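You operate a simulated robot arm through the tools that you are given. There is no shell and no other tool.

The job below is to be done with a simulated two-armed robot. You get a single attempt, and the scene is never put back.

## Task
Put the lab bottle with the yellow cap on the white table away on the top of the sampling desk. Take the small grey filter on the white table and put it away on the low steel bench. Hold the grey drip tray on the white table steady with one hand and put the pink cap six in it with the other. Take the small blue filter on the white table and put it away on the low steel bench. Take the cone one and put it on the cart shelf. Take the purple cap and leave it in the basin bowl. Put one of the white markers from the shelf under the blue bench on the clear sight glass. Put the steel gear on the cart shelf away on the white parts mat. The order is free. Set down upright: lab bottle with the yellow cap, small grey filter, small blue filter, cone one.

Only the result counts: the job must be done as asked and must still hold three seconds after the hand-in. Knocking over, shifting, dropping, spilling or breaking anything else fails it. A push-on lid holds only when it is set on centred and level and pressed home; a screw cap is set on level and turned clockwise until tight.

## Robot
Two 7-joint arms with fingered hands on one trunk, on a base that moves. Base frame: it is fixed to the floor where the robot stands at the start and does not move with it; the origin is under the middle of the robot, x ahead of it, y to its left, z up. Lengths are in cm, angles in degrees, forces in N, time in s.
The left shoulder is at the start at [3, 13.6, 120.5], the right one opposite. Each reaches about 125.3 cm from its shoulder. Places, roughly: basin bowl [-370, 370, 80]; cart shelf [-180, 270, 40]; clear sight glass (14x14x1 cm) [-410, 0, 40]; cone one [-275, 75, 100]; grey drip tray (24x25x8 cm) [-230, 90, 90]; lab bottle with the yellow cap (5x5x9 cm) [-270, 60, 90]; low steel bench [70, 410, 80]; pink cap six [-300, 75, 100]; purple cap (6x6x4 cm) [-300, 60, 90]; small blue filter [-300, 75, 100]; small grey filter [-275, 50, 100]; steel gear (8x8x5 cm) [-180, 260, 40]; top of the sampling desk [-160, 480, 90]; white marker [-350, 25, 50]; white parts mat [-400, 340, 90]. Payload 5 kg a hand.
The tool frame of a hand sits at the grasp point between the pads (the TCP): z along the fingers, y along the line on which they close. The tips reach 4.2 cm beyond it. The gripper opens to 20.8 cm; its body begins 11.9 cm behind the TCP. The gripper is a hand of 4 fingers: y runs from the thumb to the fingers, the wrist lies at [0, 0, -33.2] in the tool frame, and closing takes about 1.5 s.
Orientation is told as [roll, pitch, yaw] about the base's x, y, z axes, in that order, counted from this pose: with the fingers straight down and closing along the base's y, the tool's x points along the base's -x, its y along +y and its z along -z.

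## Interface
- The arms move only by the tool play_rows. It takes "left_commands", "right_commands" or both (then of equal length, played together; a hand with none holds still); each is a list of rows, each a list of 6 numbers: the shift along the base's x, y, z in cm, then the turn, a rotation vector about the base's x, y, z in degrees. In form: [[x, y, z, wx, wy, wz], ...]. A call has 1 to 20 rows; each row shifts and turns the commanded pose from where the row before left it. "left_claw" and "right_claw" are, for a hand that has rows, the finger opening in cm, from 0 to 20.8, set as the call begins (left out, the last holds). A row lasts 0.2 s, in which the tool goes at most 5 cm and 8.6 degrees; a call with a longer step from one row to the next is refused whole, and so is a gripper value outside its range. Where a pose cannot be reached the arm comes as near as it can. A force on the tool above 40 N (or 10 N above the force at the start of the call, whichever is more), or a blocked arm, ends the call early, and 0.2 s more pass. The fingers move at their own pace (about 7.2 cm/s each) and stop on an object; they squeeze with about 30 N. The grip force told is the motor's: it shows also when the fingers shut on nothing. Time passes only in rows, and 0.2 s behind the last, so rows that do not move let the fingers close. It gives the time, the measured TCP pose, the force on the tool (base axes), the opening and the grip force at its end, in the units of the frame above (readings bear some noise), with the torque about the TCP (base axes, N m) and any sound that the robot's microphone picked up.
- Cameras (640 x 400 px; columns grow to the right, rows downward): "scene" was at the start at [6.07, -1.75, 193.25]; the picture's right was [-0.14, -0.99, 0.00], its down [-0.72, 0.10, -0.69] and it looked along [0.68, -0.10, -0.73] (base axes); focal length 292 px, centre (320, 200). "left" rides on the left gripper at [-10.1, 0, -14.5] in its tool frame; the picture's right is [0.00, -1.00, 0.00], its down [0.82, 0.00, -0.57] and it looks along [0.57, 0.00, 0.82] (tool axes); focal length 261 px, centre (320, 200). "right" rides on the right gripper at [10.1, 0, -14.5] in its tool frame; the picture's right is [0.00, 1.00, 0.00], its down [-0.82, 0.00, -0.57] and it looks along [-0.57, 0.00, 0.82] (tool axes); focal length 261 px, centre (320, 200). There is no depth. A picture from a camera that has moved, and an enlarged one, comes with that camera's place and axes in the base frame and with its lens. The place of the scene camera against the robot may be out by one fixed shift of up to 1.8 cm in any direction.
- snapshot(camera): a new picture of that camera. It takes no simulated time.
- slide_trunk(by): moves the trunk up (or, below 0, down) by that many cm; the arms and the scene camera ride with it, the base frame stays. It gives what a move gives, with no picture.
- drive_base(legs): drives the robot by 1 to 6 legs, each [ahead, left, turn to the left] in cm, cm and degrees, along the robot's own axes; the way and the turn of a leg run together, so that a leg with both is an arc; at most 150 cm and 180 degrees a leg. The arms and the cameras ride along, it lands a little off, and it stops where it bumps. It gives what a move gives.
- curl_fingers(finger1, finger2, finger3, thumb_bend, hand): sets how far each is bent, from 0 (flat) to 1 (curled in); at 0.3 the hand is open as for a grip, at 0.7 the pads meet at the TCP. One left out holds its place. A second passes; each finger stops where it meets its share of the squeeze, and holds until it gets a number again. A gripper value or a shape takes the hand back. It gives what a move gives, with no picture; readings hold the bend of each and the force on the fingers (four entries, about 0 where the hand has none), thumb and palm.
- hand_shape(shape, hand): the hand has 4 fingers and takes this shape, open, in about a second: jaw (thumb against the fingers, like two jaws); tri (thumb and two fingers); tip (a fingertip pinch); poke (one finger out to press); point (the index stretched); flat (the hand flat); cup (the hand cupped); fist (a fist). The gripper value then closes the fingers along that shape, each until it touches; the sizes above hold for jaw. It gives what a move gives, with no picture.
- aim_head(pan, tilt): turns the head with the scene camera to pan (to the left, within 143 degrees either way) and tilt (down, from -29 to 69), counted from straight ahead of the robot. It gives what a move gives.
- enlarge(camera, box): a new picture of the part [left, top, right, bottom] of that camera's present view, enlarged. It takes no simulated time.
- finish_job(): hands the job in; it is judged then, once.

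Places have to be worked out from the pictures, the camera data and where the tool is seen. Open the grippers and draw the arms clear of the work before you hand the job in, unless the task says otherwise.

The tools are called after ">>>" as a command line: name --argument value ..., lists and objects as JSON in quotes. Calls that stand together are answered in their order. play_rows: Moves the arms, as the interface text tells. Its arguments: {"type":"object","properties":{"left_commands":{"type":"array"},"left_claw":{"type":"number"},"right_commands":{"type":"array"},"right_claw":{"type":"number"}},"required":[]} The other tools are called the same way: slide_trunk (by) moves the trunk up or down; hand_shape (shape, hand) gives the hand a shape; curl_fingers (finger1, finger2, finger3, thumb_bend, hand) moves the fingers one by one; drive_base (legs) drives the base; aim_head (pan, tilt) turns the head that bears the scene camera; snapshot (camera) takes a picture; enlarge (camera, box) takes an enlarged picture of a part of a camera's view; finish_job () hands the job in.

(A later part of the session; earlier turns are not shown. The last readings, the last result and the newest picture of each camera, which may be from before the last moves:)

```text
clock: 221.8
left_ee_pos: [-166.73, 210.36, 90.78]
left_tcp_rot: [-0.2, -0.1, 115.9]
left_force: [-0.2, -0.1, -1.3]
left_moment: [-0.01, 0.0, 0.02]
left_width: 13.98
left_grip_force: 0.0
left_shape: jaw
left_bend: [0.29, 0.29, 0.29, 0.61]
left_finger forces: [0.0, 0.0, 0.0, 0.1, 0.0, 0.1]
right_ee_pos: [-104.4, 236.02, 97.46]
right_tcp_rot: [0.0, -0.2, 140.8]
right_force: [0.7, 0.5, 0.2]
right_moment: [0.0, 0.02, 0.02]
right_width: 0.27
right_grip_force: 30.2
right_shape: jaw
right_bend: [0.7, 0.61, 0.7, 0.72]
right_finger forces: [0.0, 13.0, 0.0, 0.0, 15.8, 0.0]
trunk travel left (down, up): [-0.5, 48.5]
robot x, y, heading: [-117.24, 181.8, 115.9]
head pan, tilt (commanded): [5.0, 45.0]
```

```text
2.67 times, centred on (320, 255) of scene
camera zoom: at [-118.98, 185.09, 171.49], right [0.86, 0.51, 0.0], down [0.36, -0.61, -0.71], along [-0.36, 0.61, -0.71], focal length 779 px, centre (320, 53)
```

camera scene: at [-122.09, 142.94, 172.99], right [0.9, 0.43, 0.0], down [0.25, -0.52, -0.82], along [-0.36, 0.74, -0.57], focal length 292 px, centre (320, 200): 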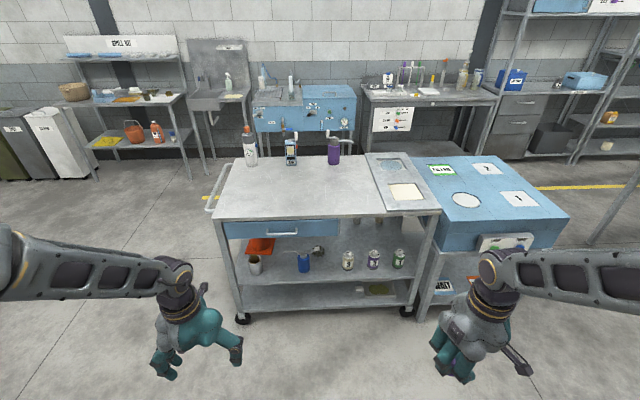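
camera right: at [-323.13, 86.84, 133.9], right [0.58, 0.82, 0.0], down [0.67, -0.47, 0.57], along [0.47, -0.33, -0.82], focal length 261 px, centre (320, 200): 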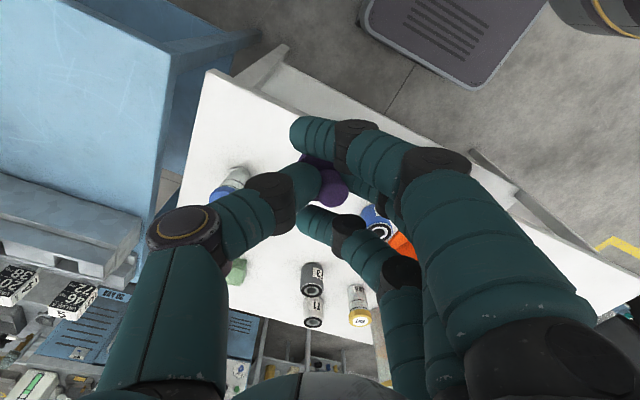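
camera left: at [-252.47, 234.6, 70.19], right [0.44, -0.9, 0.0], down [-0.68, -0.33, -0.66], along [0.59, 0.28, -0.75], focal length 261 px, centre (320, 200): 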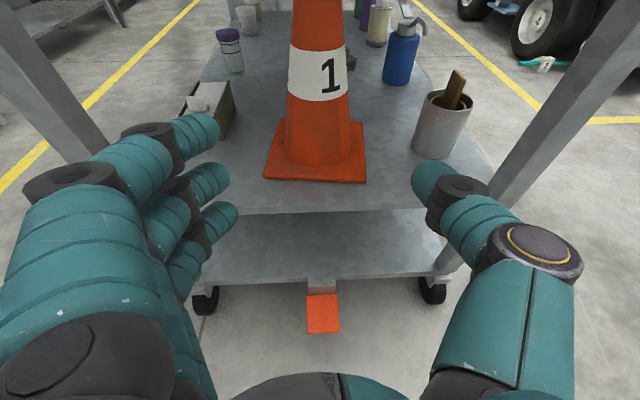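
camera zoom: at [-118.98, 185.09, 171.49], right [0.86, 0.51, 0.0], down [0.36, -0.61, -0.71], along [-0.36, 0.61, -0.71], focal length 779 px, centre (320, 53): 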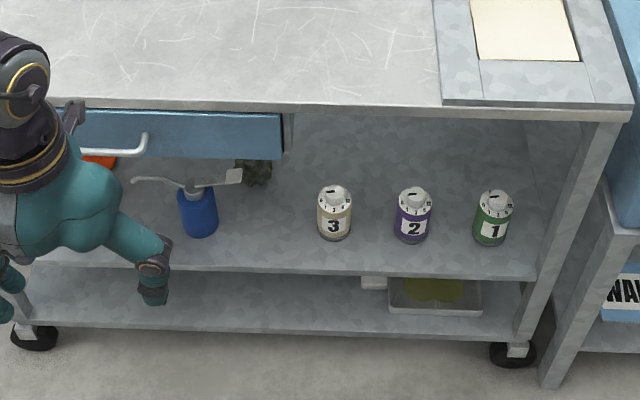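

The pump bottle's lever reaches into the gap, so a grasp from this side is too tight. From the cart's far side the gear can be reached through a 23 cm gap with only the slim forearm at the item row; that side is also near sink and mat. I raise the trunk and drive back around.

>>> slide_trunk --by 22

>>> drive_base --legs '[[-48, 40, 0], [0, 0, 180]]'

```text
clock: 224.1
left_ee_pos: [-166.73, 210.24, 112.84]
left_tcp_rot: [-0.3, -0.1, 116.0]
left_force: [0.2, -0.2, 0.5]
left_moment: [0.01, 0.0, 0.01]
left_width: 13.99
left_grip_force: 0.0
left_shape: jaw
left_bend: [0.29, 0.29, 0.29, 0.61]
left_finger forces: [0.0, 0.1, 0.0, 0.0, 0.0, 0.1]
right_ee_pos: [-104.32, 236.09, 119.52]
right_tcp_rot: [-0.2, -0.2, 140.7]
right_force: [0.8, -0.3, 0.3]
right_moment: [0.01, -0.01, -0.02]
right_width: 0.26
right_grip_force: 30.3
right_shape: jaw
right_bend: [0.7, 0.61, 0.7, 0.72]
right_finger forces: [0.0, 13.0, 0.0, 0.0, 15.9, 0.0]
trunk travel left (down, up): [-22.5, 26.5]
robot x, y, heading: [-117.1, 181.19, 115.6]
head pan, tilt (commanded): [5.0, 45.0]
```

```text
clock: 235.0
left_ee_pos: [-81.67, 93.81, 112.94]
left_tcp_rot: [-0.2, -0.1, -62.1]
left_force: [-0.2, 0.4, -0.3]
left_moment: [0.01, 0.01, 0.02]
left_width: 14.0
left_grip_force: 0.0
left_shape: jaw
left_bend: [0.29, 0.29, 0.29, 0.61]
left_finger forces: [0.1, 0.0, 0.1, 0.1, 0.1, 0.0]
right_ee_pos: [-143.18, 65.82, 119.47]
right_tcp_rot: [-0.1, -0.2, -37.4]
right_force: [-0.2, -0.6, -1.2]
right_moment: [-0.03, 0.01, 0.0]
right_width: 0.27
right_grip_force: 29.7
right_shape: jaw
right_bend: [0.7, 0.61, 0.7, 0.72]
right_finger forces: [0.0, 12.0, 0.0, 0.1, 14.3, 0.0]
trunk travel left (down, up): [-22.5, 26.5]
robot x, y, heading: [-132.22, 120.4, -62.4]
head pan, tilt (commanded): [5.0, 45.0]
```

>>> drive_base --legs '[[-61.2, -21.6, 2.4]]'

>>> drive_base --legs '[[-26, -28, 0], [-10, -45, 0]]'

```text
clock: 238.6
left_ee_pos: [-128.66, 138.4, 112.94]
left_tcp_rot: [-0.1, -0.2, -59.8]
left_force: [0.4, 0.6, 0.4]
left_moment: [-0.03, -0.04, -0.01]
left_width: 13.98
left_grip_force: 0.0
left_shape: jaw
left_bend: [0.29, 0.29, 0.29, 0.61]
left_finger forces: [0.0, 0.1, 0.1, 0.0, 0.1, 0.0]
right_ee_pos: [-188.92, 107.94, 119.49]
right_tcp_rot: [-0.1, -0.2, -35.1]
right_force: [0.2, 0.0, -0.4]
right_moment: [-0.02, -0.08, 0.03]
right_width: 0.24
right_grip_force: 30.1
right_shape: jaw
right_bend: [0.7, 0.61, 0.7, 0.72]
right_finger forces: [0.0, 12.0, 0.0, 0.0, 14.2, 0.0]
trunk travel left (down, up): [-22.5, 26.5]
robot x, y, heading: [-179.85, 163.25, -59.8]
head pan, tilt (commanded): [5.0, 45.0]
```

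```text
clock: 243.4
left_ee_pos: [-210.53, 133.11, 112.95]
left_tcp_rot: [0.0, -0.2, -59.7]
left_force: [0.2, -0.6, 0.5]
left_moment: [0.03, -0.06, 0.06]
left_width: 14.0
left_grip_force: 0.0
left_shape: jaw
left_bend: [0.29, 0.29, 0.29, 0.61]
left_finger forces: [0.1, 0.0, 0.0, 0.0, 0.0, 0.0]
right_ee_pos: [-270.69, 102.58, 119.38]
right_tcp_rot: [0.1, -0.2, -35.0]
right_force: [-0.3, -0.7, 0.0]
right_moment: [0.03, -0.05, 0.0]
right_width: 0.25
right_grip_force: 29.7
right_shape: jaw
right_bend: [0.7, 0.61, 0.7, 0.72]
right_finger forces: [0.1, 12.2, 0.0, 0.1, 14.3, 0.1]
trunk travel left (down, up): [-22.5, 26.5]
robot x, y, heading: [-261.32, 158.04, -60.2]
head pan, tilt (commanded): [5.0, 45.0]
```

>>> drive_base --legs '[[-62, -5, 0], [0, 0, 175]]'

>>> aim_head --pan 0 --tilt 30

>>> snapshot --camera "scene"

>>> enlarge --camera "scene" --box '[200, 130, 440, 280]'

>>> snapshot --camera "right"

```text
clock: 254.0
left_ee_pos: [-346.71, 237.34, 112.99]
left_tcp_rot: [-0.1, -0.1, 116.0]
left_force: [0.8, 0.2, 0.2]
left_moment: [-0.04, 0.01, -0.02]
left_width: 13.98
left_grip_force: 0.0
left_shape: jaw
left_bend: [0.29, 0.29, 0.29, 0.61]
left_finger forces: [0.0, 0.1, 0.1, 0.0, 0.0, 0.0]
right_ee_pos: [-284.27, 263.14, 119.45]
right_tcp_rot: [-0.1, -0.2, 140.8]
right_force: [-0.7, -1.0, -0.5]
right_moment: [0.01, 0.0, 0.03]
right_width: 0.26
right_grip_force: 30.3
right_shape: jaw
right_bend: [0.7, 0.61, 0.7, 0.72]
right_finger forces: [0.1, 11.4, 0.0, 0.0, 12.6, 0.1]
trunk travel left (down, up): [-22.5, 26.5]
robot x, y, heading: [-297.24, 208.44, 115.9]
head pan, tilt (commanded): [5.0, 45.0]
```

```text
clock: 254.8
left_ee_pos: [-346.58, 237.26, 112.97]
left_tcp_rot: [0.0, -0.1, 115.9]
left_force: [-0.2, 0.1, -0.4]
left_moment: [-0.02, 0.02, 0.0]
left_width: 13.98
left_grip_force: 0.0
left_shape: jaw
left_bend: [0.29, 0.29, 0.29, 0.61]
left_finger forces: [0.0, 0.0, 0.0, 0.1, 0.1, 0.0]
right_ee_pos: [-284.19, 263.16, 119.45]
right_tcp_rot: [-0.1, -0.2, 140.6]
right_force: [0.4, 0.0, 0.4]
right_moment: [-0.01, 0.0, 0.05]
right_width: 0.22
right_grip_force: 30.1
right_shape: jaw
right_bend: [0.7, 0.61, 0.7, 0.72]
right_finger forces: [0.0, 11.4, 0.0, 0.1, 12.8, 0.0]
trunk travel left (down, up): [-22.5, 26.5]
robot x, y, heading: [-296.89, 208.57, 115.8]
head pan, tilt (commanded): [0.0, 30.0]
```

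```text
taken
camera scene: at [-298.61, 213.33, 195.74], right [0.9, 0.43, 0.0], down [0.22, -0.45, -0.87], along [-0.38, 0.78, -0.5], focal length 292 px, centre (320, 200)
```

scene: 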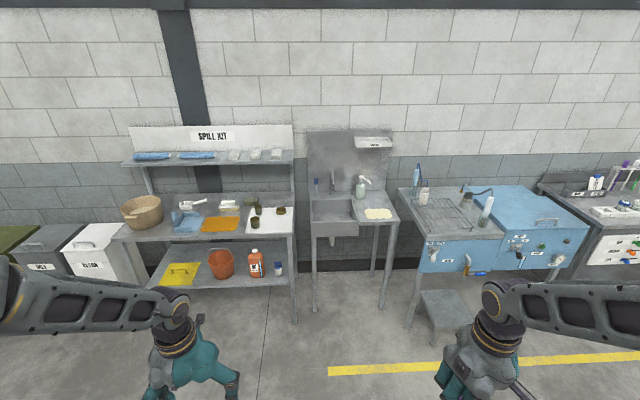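

```text
2.67 times, centred on (320, 205) of scene
camera zoom: at [-298.61, 213.33, 195.74], right [0.9, 0.43, 0.0], down [0.22, -0.45, -0.87], along [-0.38, 0.78, -0.5], focal length 779 px, centre (320, 187)
```

zoom: 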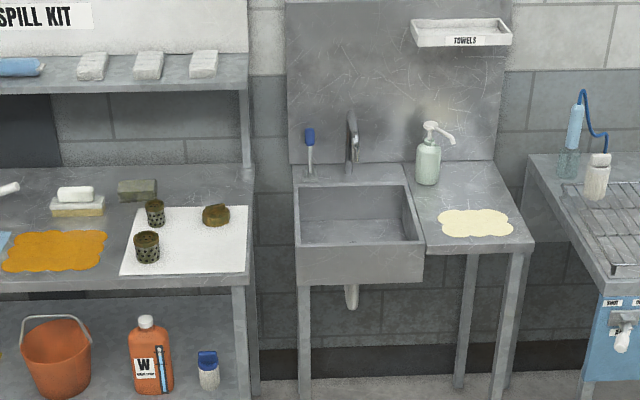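

```text
taken
camera right: at [-276.52, 256.75, 133.92], right [-0.64, -0.77, 0.0], down [-0.63, 0.52, 0.57], along [-0.44, 0.37, -0.82], focal length 261 px, centre (320, 200)
```

right: 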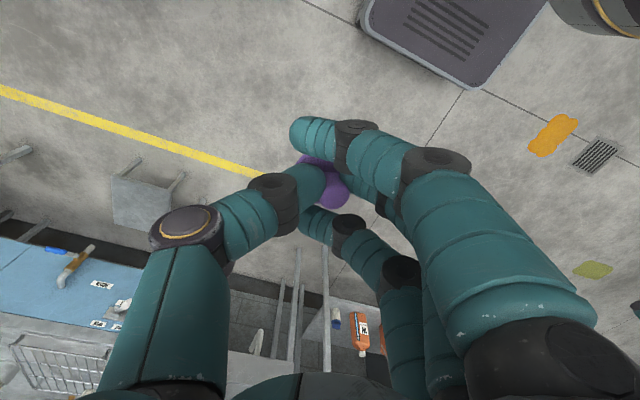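

The cap is still held. I drive up to the sink so that the basin is in front of the right arm.

>>> drive_base --legs '[[88, 3, 0]]'

>>> aim_head --pan -10 --tilt 50

>>> snapshot --camera "scene"

>>> snapshot --camera "right"

```text
clock: 259.4
left_ee_pos: [-387.45, 315.51, 113.05]
left_tcp_rot: [-0.1, -0.1, 115.8]
left_force: [-1.5, 0.5, 0.6]
left_moment: [-0.03, -0.04, -0.03]
left_width: 14.01
left_grip_force: 0.0
left_shape: jaw
left_bend: [0.29, 0.29, 0.29, 0.61]
left_finger forces: [0.1, 0.0, 0.0, 0.1, 0.0, 0.1]
right_ee_pos: [-325.01, 341.14, 119.55]
right_tcp_rot: [-0.1, -0.2, 140.6]
right_force: [-0.8, -0.1, 0.0]
right_moment: [-0.05, -0.05, 0.01]
right_width: 0.25
right_grip_force: 29.9
right_shape: jaw
right_bend: [0.7, 0.61, 0.7, 0.72]
right_finger forces: [0.1, 11.4, 0.1, 0.1, 12.7, 0.1]
trunk travel left (down, up): [-22.5, 26.5]
robot x, y, heading: [-337.86, 286.43, 115.5]
head pan, tilt (commanded): [0.0, 30.0]
```

```text
clock: 260.3
left_ee_pos: [-387.4, 315.36, 112.88]
left_tcp_rot: [-0.3, -0.2, 115.8]
left_force: [-0.5, 0.0, -0.6]
left_moment: [0.05, -0.01, 0.01]
left_width: 14.0
left_grip_force: 0.1
left_shape: jaw
left_bend: [0.29, 0.29, 0.29, 0.61]
left_finger forces: [0.0, 0.0, 0.1, 0.0, 0.0, 0.0]
right_ee_pos: [-324.9, 341.06, 119.5]
right_tcp_rot: [0.0, -0.2, 140.5]
right_force: [0.4, -0.3, -0.2]
right_moment: [0.01, 0.01, 0.04]
right_width: 0.27
right_grip_force: 30.4
right_shape: jaw
right_bend: [0.7, 0.61, 0.7, 0.72]
right_finger forces: [0.0, 11.5, 0.0, 0.0, 12.8, 0.0]
trunk travel left (down, up): [-22.5, 26.5]
robot x, y, heading: [-337.83, 286.58, 115.8]
head pan, tilt (commanded): [-10.0, 50.0]
```

```text
taken
camera scene: at [-337.61, 290.56, 192.8], right [0.96, 0.27, 0.0], down [0.21, -0.74, -0.64], along [-0.17, 0.62, -0.77], focal length 292 px, centre (320, 200)
```

scene: 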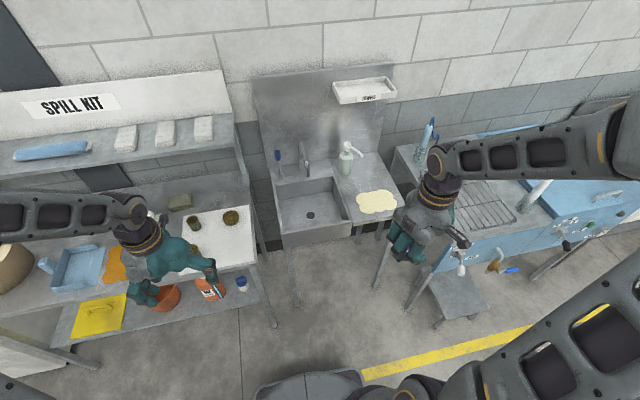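

```text
taken
camera right: at [-317.25, 334.67, 133.93], right [-0.64, -0.77, 0.0], down [-0.63, 0.52, 0.57], along [-0.44, 0.37, -0.82], focal length 261 px, centre (320, 200)
```

right: 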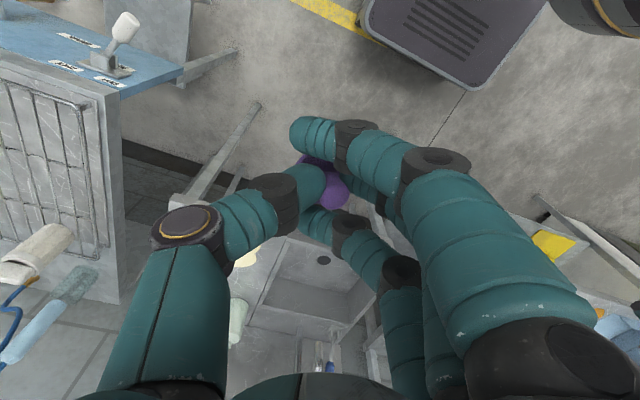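

The basin is ahead (drain around (-365, 376)). I move 8 cm closer for comfortable reach and bring the right hand above the basin.

>>> drive_base --legs '[[8, 0, 0]]'

>>> play_rows --right_commands '[[-3.4, 2.5, 0, 0, 0, 0], [-3.4, 2.5, 0, 0, 0, 0], [-3.4, 2.5, 0, 0, 0, 0], [-3.4, 2.5, 0, 0, 0, 0], [-3.4, 2.5, 0, 0, 0, 0], [-3.4, 2.5, 0, 0, 0, 0], [-3.4, 2.5, 0, 0, 0, 0], [-3.4, 2.5, 0, 0, 0, 0], [-3.4, 2.5, 0, 0, 0, 0], [-3.4, 2.5, 0, 0, 0, 0], [0, 0, 0, 0, 0, 0]]'

>>> snapshot --camera "right"

>>> enlarge --camera "scene" --box '[220, 120, 420, 270]'

```text
clock: 261.3
left_ee_pos: [-390.88, 322.95, 112.81]
left_tcp_rot: [-0.3, 0.0, 115.7]
left_force: [-0.8, 1.3, -0.9]
left_moment: [-0.16, -0.04, -0.01]
left_width: 14.02
left_grip_force: 0.0
left_shape: jaw
left_bend: [0.29, 0.29, 0.29, 0.61]
left_finger forces: [0.0, 0.1, 0.1, 0.1, 0.0, 0.1]
right_ee_pos: [-328.54, 348.46, 119.31]
right_tcp_rot: [0.0, -0.2, 140.4]
right_force: [0.8, 1.1, -0.2]
right_moment: [-0.16, -0.07, 0.0]
right_width: 0.25
right_grip_force: 29.8
right_shape: jaw
right_bend: [0.7, 0.61, 0.7, 0.72]
right_finger forces: [0.1, 11.5, 0.1, 0.0, 12.9, 0.0]
trunk travel left (down, up): [-22.5, 26.5]
robot x, y, heading: [-341.21, 293.65, 115.5]
head pan, tilt (commanded): [-10.0, 50.0]
```

```text
clock: 263.7
left_ee_pos: [-390.74, 322.58, 112.96]
left_tcp_rot: [-0.1, -0.3, 115.8]
left_force: [0.4, -0.7, -0.1]
left_moment: [0.08, 0.03, 0.01]
left_width: 14.0
left_grip_force: 0.0
left_shape: jaw
left_bend: [0.29, 0.29, 0.29, 0.61]
left_finger forces: [0.0, 0.0, 0.1, 0.0, 0.0, 0.1]
right_ee_pos: [-362.3, 373.31, 119.42]
right_tcp_rot: [0.0, -0.3, 140.5]
right_force: [0.8, 0.2, 1.1]
right_moment: [0.08, 0.06, -0.02]
right_width: 0.27
right_grip_force: 30.6
right_shape: jaw
right_bend: [0.7, 0.61, 0.7, 0.72]
right_finger forces: [0.1, 11.6, 0.0, 0.0, 12.3, 0.0]
trunk travel left (down, up): [-22.5, 26.5]
robot x, y, heading: [-341.36, 293.66, 115.8]
head pan, tilt (commanded): [-10.0, 50.0]
```

```text
taken
camera right: at [-354.64, 366.91, 133.95], right [-0.64, -0.77, 0.0], down [-0.63, 0.52, 0.58], along [-0.44, 0.37, -0.82], focal length 261 px, centre (320, 200)
```

right: 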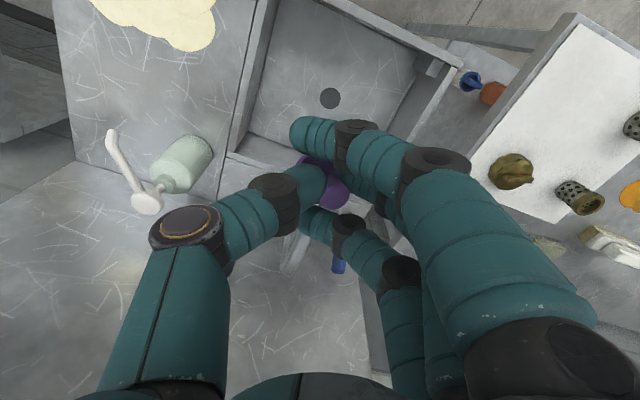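

```text
2.67 times, centred on (320, 195) of scene
camera zoom: at [-340.91, 297.7, 192.8], right [0.96, 0.27, 0.0], down [0.21, -0.74, -0.64], along [-0.17, 0.62, -0.77], focal length 779 px, centre (320, 213)
```

zoom: 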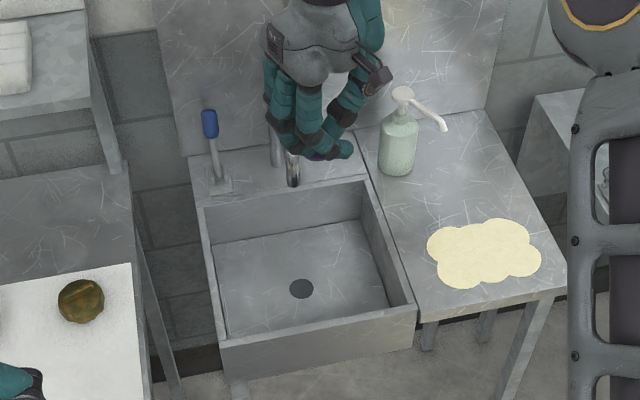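

The hand is over the basin near the drain, 13 cm from the faucet. I shift 3 cm toward the front and lower into the bowl.

>>> play_rows --right_commands '[[-0.2, -2.8, 0, 0, 0, 0], [0, 0, -4, 0, 0, 0], [0, 0, -4, 0, 0, 0], [0, 0, -4, 0, 0, 0], [0, 0, -4, 0, 0, 0], [0, 0, -4, 0, 0, 0], [0, 0, -4, 0, 0, 0], [0, 0, -3, 0, 0, 0], [0, 0, 0, 0, 0, 0]]'

>>> snapshot --camera "right"

>>> enlarge --camera "scene" --box '[220, 120, 420, 270]'

```text
clock: 265.7
left_ee_pos: [-390.85, 322.57, 112.99]
left_tcp_rot: [-0.2, -0.2, 115.8]
left_force: [0.6, -1.0, -0.1]
left_moment: [0.01, 0.0, 0.01]
left_width: 13.96
left_grip_force: 0.0
left_shape: jaw
left_bend: [0.29, 0.29, 0.29, 0.61]
left_finger forces: [0.0, 0.0, 0.0, 0.0, 0.0, 0.0]
right_ee_pos: [-362.73, 370.49, 92.35]
right_tcp_rot: [-0.1, -0.2, 140.4]
right_force: [-0.1, -0.1, -0.3]
right_moment: [0.02, -0.01, 0.02]
right_width: 0.25
right_grip_force: 29.8
right_shape: jaw
right_bend: [0.7, 0.61, 0.7, 0.72]
right_finger forces: [0.1, 11.5, 0.0, 0.0, 12.0, 0.1]
trunk travel left (down, up): [-22.5, 26.5]
robot x, y, heading: [-341.4, 294.08, 115.6]
head pan, tilt (commanded): [-10.0, 50.0]
```

```text
taken
camera right: at [-355.03, 364.03, 106.87], right [-0.64, -0.77, 0.0], down [-0.63, 0.52, 0.57], along [-0.44, 0.37, -0.82], focal length 261 px, centre (320, 200)
```

right: 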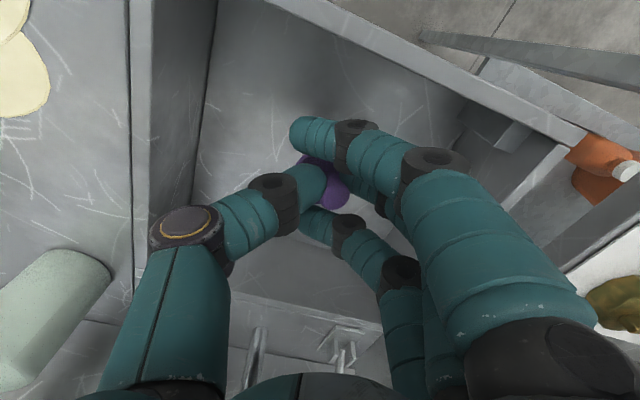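

```text
2.67 times, centred on (320, 195) of scene
camera zoom: at [-341.08, 297.79, 192.8], right [0.96, 0.27, 0.0], down [0.21, -0.74, -0.64], along [-0.17, 0.62, -0.77], focal length 779 px, centre (320, 213)
```

zoom: 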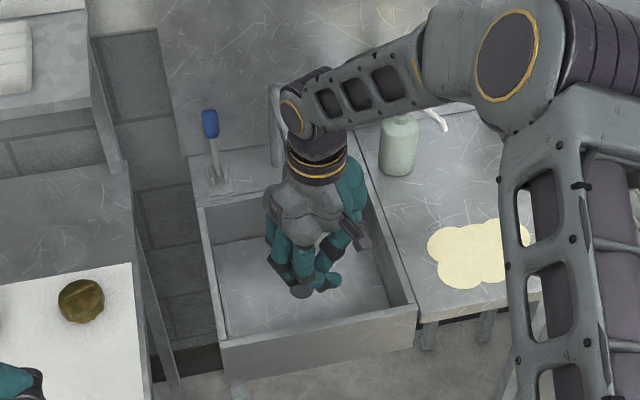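

>>> play_rows --right_commands '[[0, 0, -2, 0, 0, 0], [0, 0, -2, 0, 0, 0], [0, 0, -1.5, 0, 0, 0], [0, 0, -1, 0, 0, 0], [0, 0, -1, 0, 0, 0], [0, 0, 0, 0, 0, 0]]'

```text
clock: 267.1
left_ee_pos: [-390.95, 322.74, 113.0]
left_tcp_rot: [-0.3, -0.2, 115.8]
left_force: [-0.1, 0.1, -0.4]
left_moment: [0.04, 0.0, 0.0]
left_width: 13.95
left_grip_force: 0.0
left_shape: jaw
left_bend: [0.29, 0.29, 0.29, 0.61]
left_finger forces: [0.0, 0.0, 0.1, 0.0, 0.1, 0.1]
right_ee_pos: [-362.54, 370.51, 85.0]
right_tcp_rot: [-0.1, -0.2, 140.5]
right_force: [-0.4, 0.7, -0.1]
right_moment: [-0.01, 0.0, -0.02]
right_width: 0.24
right_grip_force: 30.5
right_shape: jaw
right_bend: [0.7, 0.61, 0.7, 0.72]
right_finger forces: [0.0, 11.5, 0.1, 0.1, 12.0, 0.1]
trunk travel left (down, up): [-22.5, 26.5]
robot x, y, heading: [-341.45, 293.88, 115.7]
head pan, tilt (commanded): [-10.0, 50.0]
```

>>> play_rows --right_commands '[[0, 0, -0.8, 0, 0, 0], [0, 0, -0.8, 0, 0, 0], [0, 0, -0.7, 0, 0, 0], [0, 0, -0.7, 0, 0, 0], [0, 0, 0, 0, 0, 0]]'

>>> enlarge --camera "scene" --box '[260, 160, 360, 235]'

```text
clock: 268.3
left_ee_pos: [-390.82, 322.62, 112.91]
left_tcp_rot: [-0.1, -0.3, 115.8]
left_force: [0.1, 0.8, 0.2]
left_moment: [0.04, 0.0, -0.01]
left_width: 13.98
left_grip_force: 0.0
left_shape: jaw
left_bend: [0.29, 0.29, 0.29, 0.61]
left_finger forces: [0.1, 0.0, 0.0, 0.0, 0.0, 0.0]
right_ee_pos: [-362.4, 370.54, 82.1]
right_tcp_rot: [-0.1, -0.3, 140.5]
right_force: [2.9, 1.6, 15.5]
right_moment: [-0.23, 0.26, -0.01]
right_width: 0.22
right_grip_force: 29.7
right_shape: jaw
right_bend: [0.7, 0.71, 0.7, 0.72]
right_finger forces: [0.0, 20.0, 4.7, 0.0, 15.1, 0.0]
trunk travel left (down, up): [-22.5, 26.5]
robot x, y, heading: [-341.55, 293.51, 115.8]
head pan, tilt (commanded): [-10.0, 50.0]
```

```text
5.33 times, centred on (310, 198) of scene
camera zoom: at [-341.02, 297.69, 192.81], right [0.96, 0.27, 0.0], down [0.21, -0.74, -0.64], along [-0.17, 0.62, -0.77], focal length 1559 px, centre (373, 213)
```

zoom: 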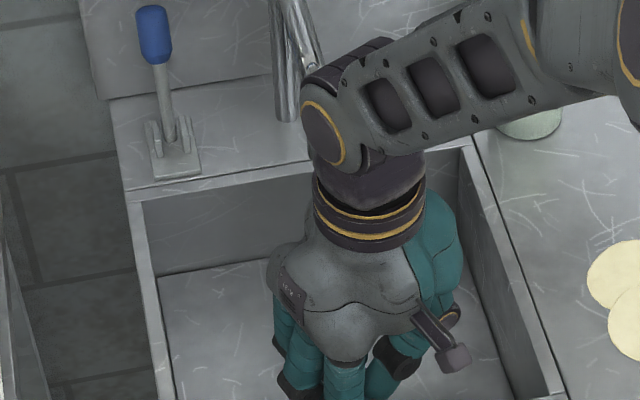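

The cap touches the basin floor. I open the hand and lift out.

>>> play_rows --right_commands '[[0, 0, 0.3, 0, 0, 0], [0, 0, 0, 0, 0, 0], [0, 0, 0, 0, 0, 0], [0, 0, 0, 0, 0, 0], [0, 0, 2, 0, 0, 0], [0, 0, 4, 0, 0, 0], [0, 0, 4, 0, 0, 0], [0, 0, 4, 0, 0, 0], [0, 0, 4, 0, 0, 0], [0, 0, 4, 0, 0, 0], [0, 0, 4, 0, 0, 0], [0, 0, 4, 0, 0, 0], [0, 0, 4, 0, 0, 0], [0, 0, 0, 0, 0, 0]]' --right_claw 6.5

>>> snapshot --camera "right"

>>> enlarge --camera "scene" --box '[220, 120, 420, 270]'

```text
clock: 271.3
left_ee_pos: [-390.9, 322.77, 112.97]
left_tcp_rot: [-0.2, 0.0, 115.8]
left_force: [-0.8, 1.3, -0.3]
left_moment: [-0.07, -0.05, 0.0]
left_width: 13.97
left_grip_force: 0.0
left_shape: jaw
left_bend: [0.29, 0.29, 0.29, 0.61]
left_finger forces: [0.0, 0.0, 0.1, 0.0, 0.0, 0.0]
right_ee_pos: [-362.79, 370.57, 116.39]
right_tcp_rot: [0.0, -0.1, 140.6]
right_force: [0.6, 0.7, 0.8]
right_moment: [-0.09, -0.02, 0.0]
right_width: 6.5
right_grip_force: 0.1
right_shape: jaw
right_bend: [0.73, 0.72, 0.75, 0.7]
right_finger forces: [0.0, 14.3, 13.4, 0.1, 0.1, 0.0]
trunk travel left (down, up): [-22.5, 26.5]
robot x, y, heading: [-341.54, 293.63, 115.7]
head pan, tilt (commanded): [-10.0, 50.0]
```

```text
taken
camera right: at [-354.98, 364.27, 130.88], right [-0.64, -0.77, 0.0], down [-0.63, 0.52, 0.57], along [-0.44, 0.37, -0.82], focal length 261 px, centre (320, 200)
```

right: 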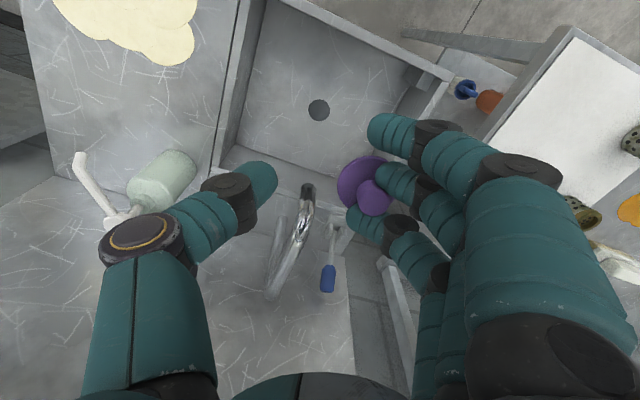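

```text
2.67 times, centred on (320, 195) of scene
camera zoom: at [-341.1, 297.95, 192.78], right [0.96, 0.27, 0.0], down [0.21, -0.74, -0.64], along [-0.17, 0.62, -0.77], focal length 779 px, centre (320, 213)
```

zoom: 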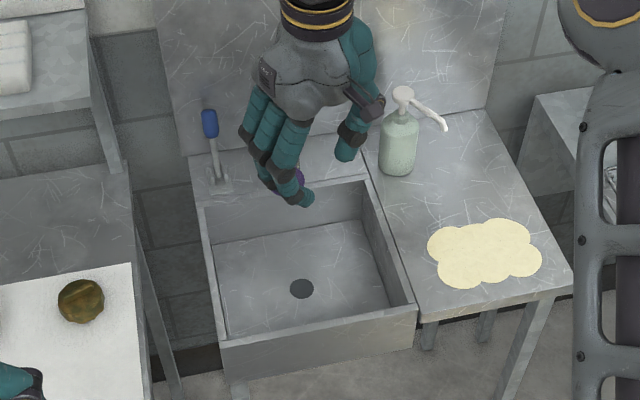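

The cap's knob is wedged between two fingers and came back up. I lower it into the basin again and will free it by spreading one finger.

>>> play_rows --right_commands '[[0, 0, -4, 0, 0, 0], [0, 0, -4, 0, 0, 0], [0, 0, -4, 0, 0, 0], [0, 0, -4, 0, 0, 0], [0, 0, -4, 0, 0, 0], [0, 0, -4, 0, 0, 0], [0, 0, -4, 0, 0, 0], [0, 0, -2, 0, 0, 0], [0, 0, -1, 0, 0, 0], [0, 0, -0.7, 0, 0, 0], [0, 0, 0, 0, 0, 0]]'

>>> snapshot --camera "right"

```text
clock: 273.7
left_ee_pos: [-390.95, 322.67, 112.94]
left_tcp_rot: [-0.2, -0.2, 115.8]
left_force: [0.9, -0.1, -0.3]
left_moment: [-0.02, 0.04, -0.02]
left_width: 14.0
left_grip_force: 0.0
left_shape: jaw
left_bend: [0.29, 0.29, 0.29, 0.61]
left_finger forces: [0.0, 0.0, 0.1, 0.0, 0.0, 0.1]
right_ee_pos: [-362.51, 370.49, 84.59]
right_tcp_rot: [-0.1, -0.3, 140.5]
right_force: [0.4, -0.1, -0.6]
right_moment: [0.04, 0.01, 0.02]
right_width: 6.5
right_grip_force: 0.0
right_shape: jaw
right_bend: [0.73, 0.72, 0.75, 0.7]
right_finger forces: [0.1, 13.8, 12.9, 0.0, 0.0, 0.0]
trunk travel left (down, up): [-22.5, 26.5]
robot x, y, heading: [-341.51, 293.85, 115.4]
head pan, tilt (commanded): [-10.0, 50.0]
```

```text
taken
camera right: at [-354.85, 364.12, 98.96], right [-0.64, -0.77, 0.0], down [-0.63, 0.52, 0.57], along [-0.44, 0.37, -0.82], focal length 261 px, centre (320, 200)
```

right: 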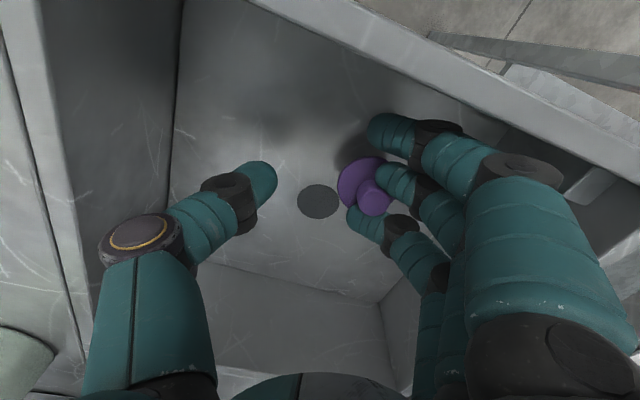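

>>> curl_fingers --hand "right" --finger3 0.5

>>> snapshot --camera "right"

```text
clock: 274.7
left_ee_pos: [-390.87, 322.67, 112.94]
left_tcp_rot: [-0.1, -0.1, 115.8]
left_force: [0.7, -0.3, 0.1]
left_moment: [-0.01, 0.01, 0.02]
left_width: 13.97
left_grip_force: 0.0
left_shape: jaw
left_bend: [0.29, 0.29, 0.29, 0.61]
left_finger forces: [0.1, 0.0, 0.0, 0.0, 0.0, 0.0]
right_ee_pos: [-362.6, 370.52, 84.36]
right_tcp_rot: [-0.2, -0.2, 140.5]
right_force: [0.3, -0.5, -0.3]
right_moment: [-0.01, -0.01, -0.01]
right_width: 8.48
right_grip_force: 0.1
right_shape: fingers
right_bend: [0.73, 0.73, 0.5, 0.7]
right_finger forces: [0.0, 0.0, 0.0, 0.0, 0.0, 0.0]
trunk travel left (down, up): [-22.5, 26.5]
robot x, y, heading: [-341.41, 293.86, 115.5]
head pan, tilt (commanded): [-10.0, 50.0]
```

```text
taken
camera right: at [-354.86, 364.11, 98.96], right [-0.64, -0.77, 0.0], down [-0.63, 0.52, 0.57], along [-0.44, 0.37, -0.82], focal length 261 px, centre (320, 200)
```

right: 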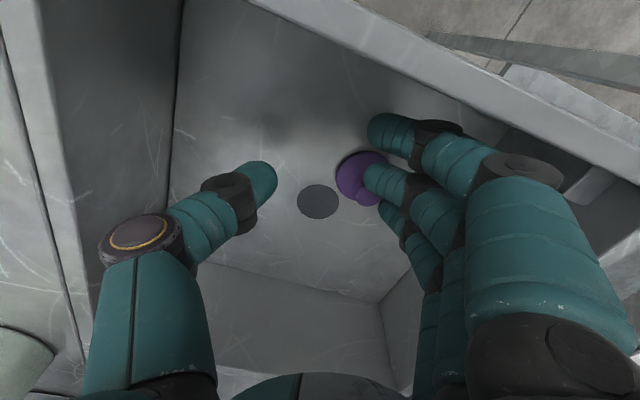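

The fingers are unloaded; the cap dropped. I raise a little and check that it stays.

>>> play_rows --right_commands '[[0, 0, 2, 0, 0, 0], [0, 0, 3, 0, 0, 0], [0, 0, 4, 0, 0, 0], [0, 0, 4, 0, 0, 0], [0, 0, 4, 0, 0, 0], [0, 0, 4, 0, 0, 0], [0, 0, 4, 0, 0, 0], [0, 0, 4, 0, 0, 0], [0, 0, 0, 0, 0, 0]]'

>>> snapshot --camera "right"

>>> enlarge --camera "scene" --box '[220, 120, 420, 270]'

```text
clock: 276.7
left_ee_pos: [-390.83, 322.77, 112.91]
left_tcp_rot: [-0.3, -0.2, 115.9]
left_force: [-0.8, 0.8, -0.4]
left_moment: [-0.08, -0.04, 0.01]
left_width: 14.01
left_grip_force: 0.1
left_shape: jaw
left_bend: [0.29, 0.29, 0.29, 0.61]
left_finger forces: [0.0, 0.1, 0.0, 0.1, 0.1, 0.0]
right_ee_pos: [-362.68, 370.59, 113.5]
right_tcp_rot: [-0.1, -0.1, 140.4]
right_force: [0.7, 0.4, 0.4]
right_moment: [-0.04, -0.01, -0.02]
right_width: 8.46
right_grip_force: 0.1
right_shape: fingers
right_bend: [0.73, 0.73, 0.5, 0.7]
right_finger forces: [0.1, 0.1, 0.1, 0.0, 0.0, 0.0]
trunk travel left (down, up): [-22.5, 26.5]
robot x, y, heading: [-341.2, 293.65, 115.8]
head pan, tilt (commanded): [-10.0, 50.0]
```

```text
taken
camera right: at [-354.9, 364.17, 128.0], right [-0.64, -0.77, 0.0], down [-0.63, 0.52, 0.57], along [-0.44, 0.37, -0.82], focal length 261 px, centre (320, 200)
```

right: 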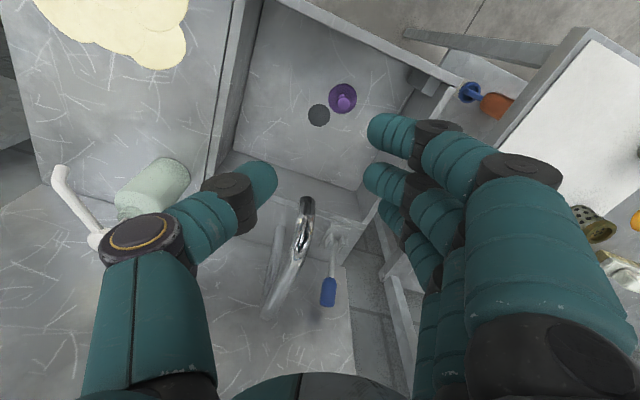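

```text
2.67 times, centred on (320, 195) of scene
camera zoom: at [-341.12, 297.97, 192.78], right [0.96, 0.27, 0.0], down [0.21, -0.74, -0.64], along [-0.17, 0.62, -0.77], focal length 779 px, centre (320, 213)
```

zoom: 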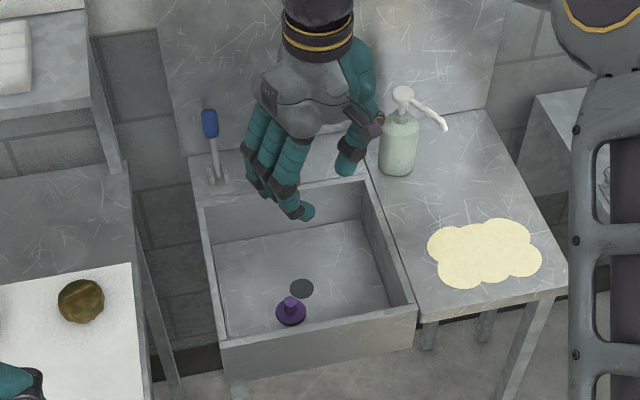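

The purple cap stands in the basin. I draw the right hand back, restore its jaw shape and back away from the sink.

>>> play_rows --right_commands '[[0, 0, 3, 0, 0, 0], [3.4, -2.5, 0, 0, 0, 0], [3.4, -2.5, 0, 0, 0, 0], [3.4, -2.5, 0, 0, 0, 0], [3.4, -2.5, 0, 0, 0, 0], [3.4, -2.5, 0, 0, 0, 0], [3.4, -2.5, 0, 0, 0, 0], [3.4, -2.5, 0, 0, 0, 0], [3.4, -2.5, 0, 0, 0, 0], [3.4, -2.5, 0, 0, 0, 0], [0, 0, 0, 0, 0, 0]]'

>>> drive_base --legs '[[-40, 0, 0]]'

>>> hand_shape --shape "jaw" --hand "right"

>>> aim_head --pan -80 --tilt 30

>>> snapshot --camera "scene"

```text
clock: 279.1
left_ee_pos: [-390.8, 322.87, 112.94]
left_tcp_rot: [-0.2, -0.1, 115.8]
left_force: [0.4, 0.3, -0.1]
left_moment: [-0.06, -0.04, -0.01]
left_width: 13.98
left_grip_force: 0.0
left_shape: jaw
left_bend: [0.29, 0.29, 0.29, 0.61]
left_finger forces: [0.0, 0.0, 0.0, 0.0, 0.1, 0.1]
right_ee_pos: [-332.15, 347.94, 116.38]
right_tcp_rot: [-0.1, -0.1, 140.6]
right_force: [0.2, 1.1, -0.7]
right_moment: [-0.07, -0.09, -0.03]
right_width: 8.46
right_grip_force: 0.1
right_shape: fingers
right_bend: [0.73, 0.73, 0.5, 0.7]
right_finger forces: [0.1, 0.0, 0.0, 0.0, 0.0, 0.1]
trunk travel left (down, up): [-22.5, 26.5]
robot x, y, heading: [-341.33, 293.73, 115.6]
head pan, tilt (commanded): [-10.0, 50.0]
```

```text
clock: 281.6
left_ee_pos: [-373.64, 286.55, 112.92]
left_tcp_rot: [-0.1, -0.2, 115.9]
left_force: [-0.3, -0.5, 0.4]
left_moment: [0.06, 0.03, 0.0]
left_width: 14.0
left_grip_force: 0.0
left_shape: jaw
left_bend: [0.29, 0.29, 0.29, 0.61]
left_finger forces: [0.0, 0.0, 0.1, 0.1, 0.0, 0.0]
right_ee_pos: [-314.92, 311.72, 116.38]
right_tcp_rot: [-0.1, -0.3, 140.6]
right_force: [-0.4, -0.5, 0.0]
right_moment: [0.09, 0.06, -0.01]
right_width: 8.47
right_grip_force: 0.1
right_shape: fingers
right_bend: [0.73, 0.73, 0.5, 0.7]
right_finger forces: [0.0, 0.1, 0.1, 0.1, 0.0, 0.0]
trunk travel left (down, up): [-22.5, 26.5]
robot x, y, heading: [-324.05, 258.17, 116.3]
head pan, tilt (commanded): [-10.0, 50.0]
```

```text
clock: 282.5
left_ee_pos: [-373.68, 286.79, 112.99]
left_tcp_rot: [-0.2, -0.3, 115.8]
left_force: [0.3, 0.3, 0.3]
left_moment: [0.0, -0.02, 0.01]
left_width: 13.99
left_grip_force: 0.1
left_shape: jaw
left_bend: [0.29, 0.29, 0.29, 0.61]
left_finger forces: [0.0, 0.0, 0.1, 0.0, 0.0, 0.0]
right_ee_pos: [-314.96, 312.01, 116.43]
right_tcp_rot: [-0.1, -0.1, 140.6]
right_force: [-0.1, 0.4, 0.0]
right_moment: [-0.04, 0.01, 0.01]
right_width: 19.19
right_grip_force: 0.0
right_shape: jaw
right_bend: [0.26, 0.26, 0.26, 0.29]
right_finger forces: [0.1, 0.1, 0.0, 0.0, 0.0, 0.0]
trunk travel left (down, up): [-22.5, 26.5]
robot x, y, heading: [-324.22, 257.88, 115.8]
head pan, tilt (commanded): [-10.0, 50.0]
```

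```text
clock: 283.9
left_ee_pos: [-373.56, 286.72, 112.86]
left_tcp_rot: [-0.1, -0.1, 115.9]
left_force: [-0.6, -0.5, 0.5]
left_moment: [0.01, 0.01, 0.01]
left_width: 14.01
left_grip_force: 0.0
left_shape: jaw
left_bend: [0.29, 0.29, 0.29, 0.61]
left_finger forces: [0.0, 0.0, 0.1, 0.1, 0.1, 0.1]
right_ee_pos: [-314.93, 312.0, 116.32]
right_tcp_rot: [-0.1, -0.3, 140.6]
right_force: [-0.6, -0.2, -0.5]
right_moment: [-0.01, 0.02, -0.01]
right_width: 20.79
right_grip_force: 0.0
right_shape: jaw
right_bend: [0.3, 0.3, 0.3, 0.3]
right_finger forces: [0.0, 0.0, 0.1, 0.0, 0.1, 0.0]
trunk travel left (down, up): [-22.5, 26.5]
robot x, y, heading: [-323.75, 257.69, 115.6]
head pan, tilt (commanded): [-80.0, 30.0]
```

```text
taken
camera scene: at [-314.42, 259.74, 195.74], right [0.58, -0.81, 0.0], down [-0.41, -0.29, -0.87], along [0.7, 0.51, -0.5], focal length 292 px, centre (320, 200)
```

scene: 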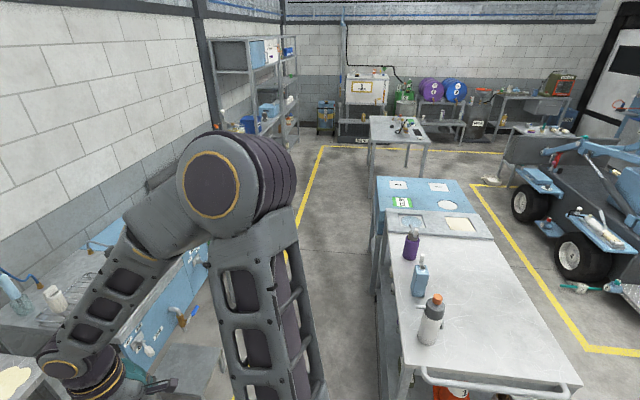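

The aisle between the cart's far side and the wall benches is wide enough. I turn half around and drive sideways into it, facing the cart.

>>> drive_base --legs '[[0, 0, 179.7]]'

>>> drive_base --legs '[[-46, 42, 0]]'

>>> aim_head --pan 30 --tilt 35

>>> snapshot --camera "scene"

>>> aim_head --pan 110 --tilt 35

>>> snapshot --camera "scene"

```text
clock: 291.7
left_ee_pos: [-274.55, 229.32, 112.88]
left_tcp_rot: [-0.2, -0.2, -63.5]
left_force: [-0.4, 0.2, 0.5]
left_moment: [-0.01, -0.02, 0.03]
left_width: 13.99
left_grip_force: 0.2
left_shape: jaw
left_bend: [0.29, 0.29, 0.29, 0.61]
left_finger forces: [0.1, 0.0, 0.0, 0.0, 0.1, 0.0]
right_ee_pos: [-332.86, 203.51, 116.48]
right_tcp_rot: [-0.1, -0.2, -38.9]
right_force: [-0.5, 0.6, -0.8]
right_moment: [-0.03, 0.02, -0.04]
right_width: 20.79
right_grip_force: 0.0
right_shape: jaw
right_bend: [0.3, 0.3, 0.3, 0.3]
right_finger forces: [0.0, 0.0, 0.0, 0.1, 0.0, 0.1]
trunk travel left (down, up): [-22.5, 26.5]
robot x, y, heading: [-324.2, 257.98, -63.5]
head pan, tilt (commanded): [-80.0, 30.0]
```

```text
clock: 295.2
left_ee_pos: [-257.45, 290.55, 112.83]
left_tcp_rot: [-0.2, -0.1, -62.6]
left_force: [-0.2, 0.3, -0.2]
left_moment: [-0.04, 0.04, -0.03]
left_width: 13.98
left_grip_force: 0.2
left_shape: jaw
left_bend: [0.29, 0.29, 0.29, 0.61]
left_finger forces: [0.0, 0.1, 0.0, 0.0, 0.0, 0.1]
right_ee_pos: [-315.47, 263.71, 116.41]
right_tcp_rot: [0.0, -0.3, -37.7]
right_force: [-0.4, -0.8, 0.0]
right_moment: [0.01, 0.0, 0.02]
right_width: 20.8
right_grip_force: 0.1
right_shape: jaw
right_bend: [0.3, 0.3, 0.3, 0.3]
right_finger forces: [0.1, 0.0, 0.1, 0.1, 0.1, 0.0]
trunk travel left (down, up): [-22.5, 26.5]
robot x, y, heading: [-307.93, 317.95, -62.8]
head pan, tilt (commanded): [-80.0, 30.0]
```

```text
clock: 297.1
left_ee_pos: [-257.5, 290.72, 112.91]
left_tcp_rot: [-0.1, -0.2, -62.5]
left_force: [0.9, 0.0, 0.7]
left_moment: [0.05, -0.04, 0.0]
left_width: 13.97
left_grip_force: 0.1
left_shape: jaw
left_bend: [0.29, 0.29, 0.29, 0.61]
left_finger forces: [0.0, 0.0, 0.1, 0.1, 0.0, 0.0]
right_ee_pos: [-315.34, 263.71, 116.42]
right_tcp_rot: [-0.2, -0.2, -37.8]
right_force: [-0.1, 0.2, -0.4]
right_moment: [-0.03, 0.03, 0.01]
right_width: 20.78
right_grip_force: 0.1
right_shape: jaw
right_bend: [0.3, 0.3, 0.3, 0.3]
right_finger forces: [0.0, 0.0, 0.0, 0.1, 0.1, 0.0]
trunk travel left (down, up): [-22.5, 26.5]
robot x, y, heading: [-307.83, 318.08, -62.7]
head pan, tilt (commanded): [30.0, 35.0]
```

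```text
taken
camera scene: at [-300.62, 315.36, 194.97], right [-0.54, -0.84, 0.0], down [-0.48, 0.31, -0.82], along [0.69, -0.44, -0.57], focal length 292 px, centre (320, 200)
```

scene: 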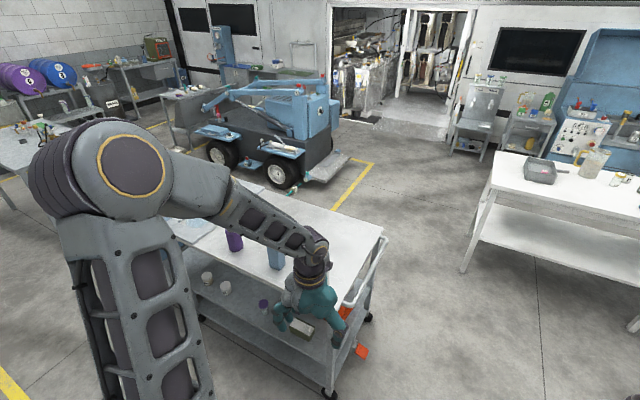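

```text
clock: 298.6
left_ee_pos: [-257.32, 290.55, 112.87]
left_tcp_rot: [-0.2, -0.2, -62.5]
left_force: [-0.5, -0.1, 0.0]
left_moment: [0.0, -0.03, -0.02]
left_width: 14.02
left_grip_force: 0.1
left_shape: jaw
left_bend: [0.29, 0.29, 0.29, 0.61]
left_finger forces: [0.1, 0.1, 0.0, 0.0, 0.1, 0.1]
right_ee_pos: [-315.49, 263.67, 116.33]
right_tcp_rot: [-0.2, -0.3, -37.8]
right_force: [-0.3, -0.2, 0.2]
right_moment: [-0.02, 0.04, 0.03]
right_width: 20.77
right_grip_force: 0.1
right_shape: jaw
right_bend: [0.3, 0.3, 0.3, 0.3]
right_finger forces: [0.0, 0.0, 0.0, 0.0, 0.0, 0.0]
trunk travel left (down, up): [-22.5, 26.5]
robot x, y, heading: [-307.57, 318.17, -62.5]
head pan, tilt (commanded): [110.0, 35.0]
```

```text
taken
camera scene: at [-302.04, 326.58, 194.97], right [0.73, -0.68, 0.0], down [-0.39, -0.42, -0.82], along [0.56, 0.6, -0.57], focal length 292 px, centre (320, 200)
```

scene: 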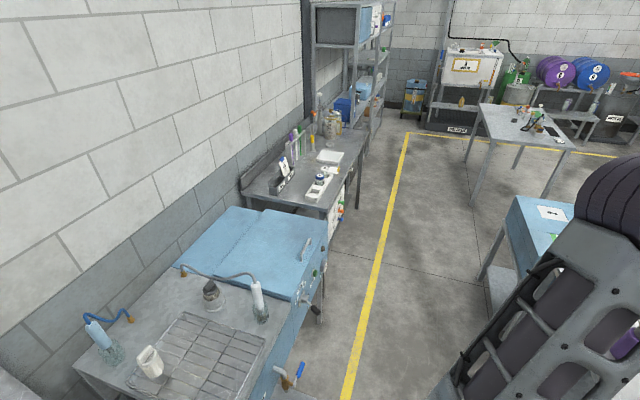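

The wall bench with its taps lies close behind this line, so I shift 19 cm nearer the cart; I raise the trunk first so the hands pass above the bottles on the cart top.

>>> slide_trunk --by 20

>>> drive_base --legs '[[19, 0, -2]]'

>>> drive_base --legs '[[0, 45, 0]]'

>>> aim_head --pan 15 --tilt 45

>>> snapshot --camera "scene"

```text
clock: 300.8
left_ee_pos: [-257.46, 290.73, 132.94]
left_tcp_rot: [-0.2, -0.1, -62.5]
left_force: [-0.2, -0.9, -0.4]
left_moment: [-0.02, 0.01, -0.03]
left_width: 14.01
left_grip_force: 0.2
left_shape: jaw
left_bend: [0.29, 0.29, 0.29, 0.61]
left_finger forces: [0.0, 0.1, 0.0, 0.0, 0.1, 0.0]
right_ee_pos: [-315.51, 263.75, 136.35]
right_tcp_rot: [-0.2, -0.2, -37.9]
right_force: [0.0, 0.4, -0.1]
right_moment: [0.04, -0.05, 0.03]
right_width: 20.77
right_grip_force: 0.0
right_shape: jaw
right_bend: [0.3, 0.3, 0.3, 0.3]
right_finger forces: [0.0, 0.0, 0.0, 0.1, 0.0, 0.0]
trunk travel left (down, up): [-42.5, 6.5]
robot x, y, heading: [-307.45, 318.36, -62.6]
head pan, tilt (commanded): [110.0, 35.0]
```

```text
clock: 302.3
left_ee_pos: [-250.08, 271.93, 132.89]
left_tcp_rot: [-0.1, -0.2, -64.5]
left_force: [-0.1, -0.2, 0.2]
left_moment: [0.0, 0.05, 0.02]
left_width: 13.99
left_grip_force: 0.1
left_shape: jaw
left_bend: [0.29, 0.29, 0.29, 0.61]
left_finger forces: [0.0, 0.0, 0.0, 0.1, 0.0, 0.1]
right_ee_pos: [-309.01, 247.11, 136.37]
right_tcp_rot: [-0.1, -0.3, -39.7]
right_force: [0.2, 0.5, -0.3]
right_moment: [-0.02, 0.02, -0.02]
right_width: 20.77
right_grip_force: 0.1
right_shape: jaw
right_bend: [0.3, 0.3, 0.3, 0.3]
right_finger forces: [0.1, 0.1, 0.0, 0.0, 0.1, 0.0]
trunk travel left (down, up): [-42.5, 6.5]
robot x, y, heading: [-299.39, 301.25, -64.7]
head pan, tilt (commanded): [110.0, 35.0]
```

```text
clock: 305.0
left_ee_pos: [-209.8, 291.06, 133.01]
left_tcp_rot: [-0.2, -0.2, -64.4]
left_force: [-0.3, -0.8, -0.9]
left_moment: [0.01, 0.0, 0.02]
left_width: 14.0
left_grip_force: 0.0
left_shape: jaw
left_bend: [0.29, 0.29, 0.29, 0.61]
left_finger forces: [0.0, 0.0, 0.0, 0.0, 0.0, 0.0]
right_ee_pos: [-268.64, 266.2, 136.38]
right_tcp_rot: [0.0, -0.2, -39.7]
right_force: [0.1, 0.5, -0.2]
right_moment: [-0.02, 0.01, -0.01]
right_width: 20.76
right_grip_force: 0.1
right_shape: jaw
right_bend: [0.3, 0.3, 0.3, 0.3]
right_finger forces: [0.0, 0.1, 0.1, 0.0, 0.0, 0.1]
trunk travel left (down, up): [-42.5, 6.5]
robot x, y, heading: [-259.08, 320.39, -64.5]
head pan, tilt (commanded): [110.0, 35.0]
```

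```text
clock: 306.7
left_ee_pos: [-209.68, 290.97, 132.96]
left_tcp_rot: [-0.2, -0.2, -64.4]
left_force: [0.4, -0.4, 0.4]
left_moment: [0.0, -0.02, 0.0]
left_width: 13.99
left_grip_force: 0.0
left_shape: jaw
left_bend: [0.29, 0.29, 0.29, 0.61]
left_finger forces: [0.0, 0.0, 0.0, 0.0, 0.1, 0.0]
right_ee_pos: [-268.57, 266.08, 136.32]
right_tcp_rot: [-0.1, -0.1, -39.8]
right_force: [0.5, -0.3, 0.1]
right_moment: [-0.03, 0.01, -0.02]
right_width: 20.79
right_grip_force: 0.2
right_shape: jaw
right_bend: [0.3, 0.3, 0.3, 0.3]
right_finger forces: [0.0, 0.0, 0.0, 0.0, 0.1, 0.1]
trunk travel left (down, up): [-42.5, 6.5]
robot x, y, heading: [-259.2, 320.01, -64.6]
head pan, tilt (commanded): [15.0, 45.0]
```

```text
taken
camera scene: at [-253.88, 316.12, 213.48], right [-0.76, -0.65, 0.0], down [-0.46, 0.54, -0.71], along [0.46, -0.54, -0.71], focal length 292 px, centre (320, 200)
```

scene: 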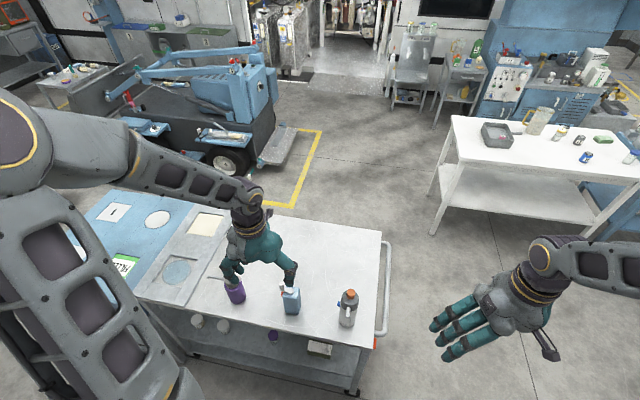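

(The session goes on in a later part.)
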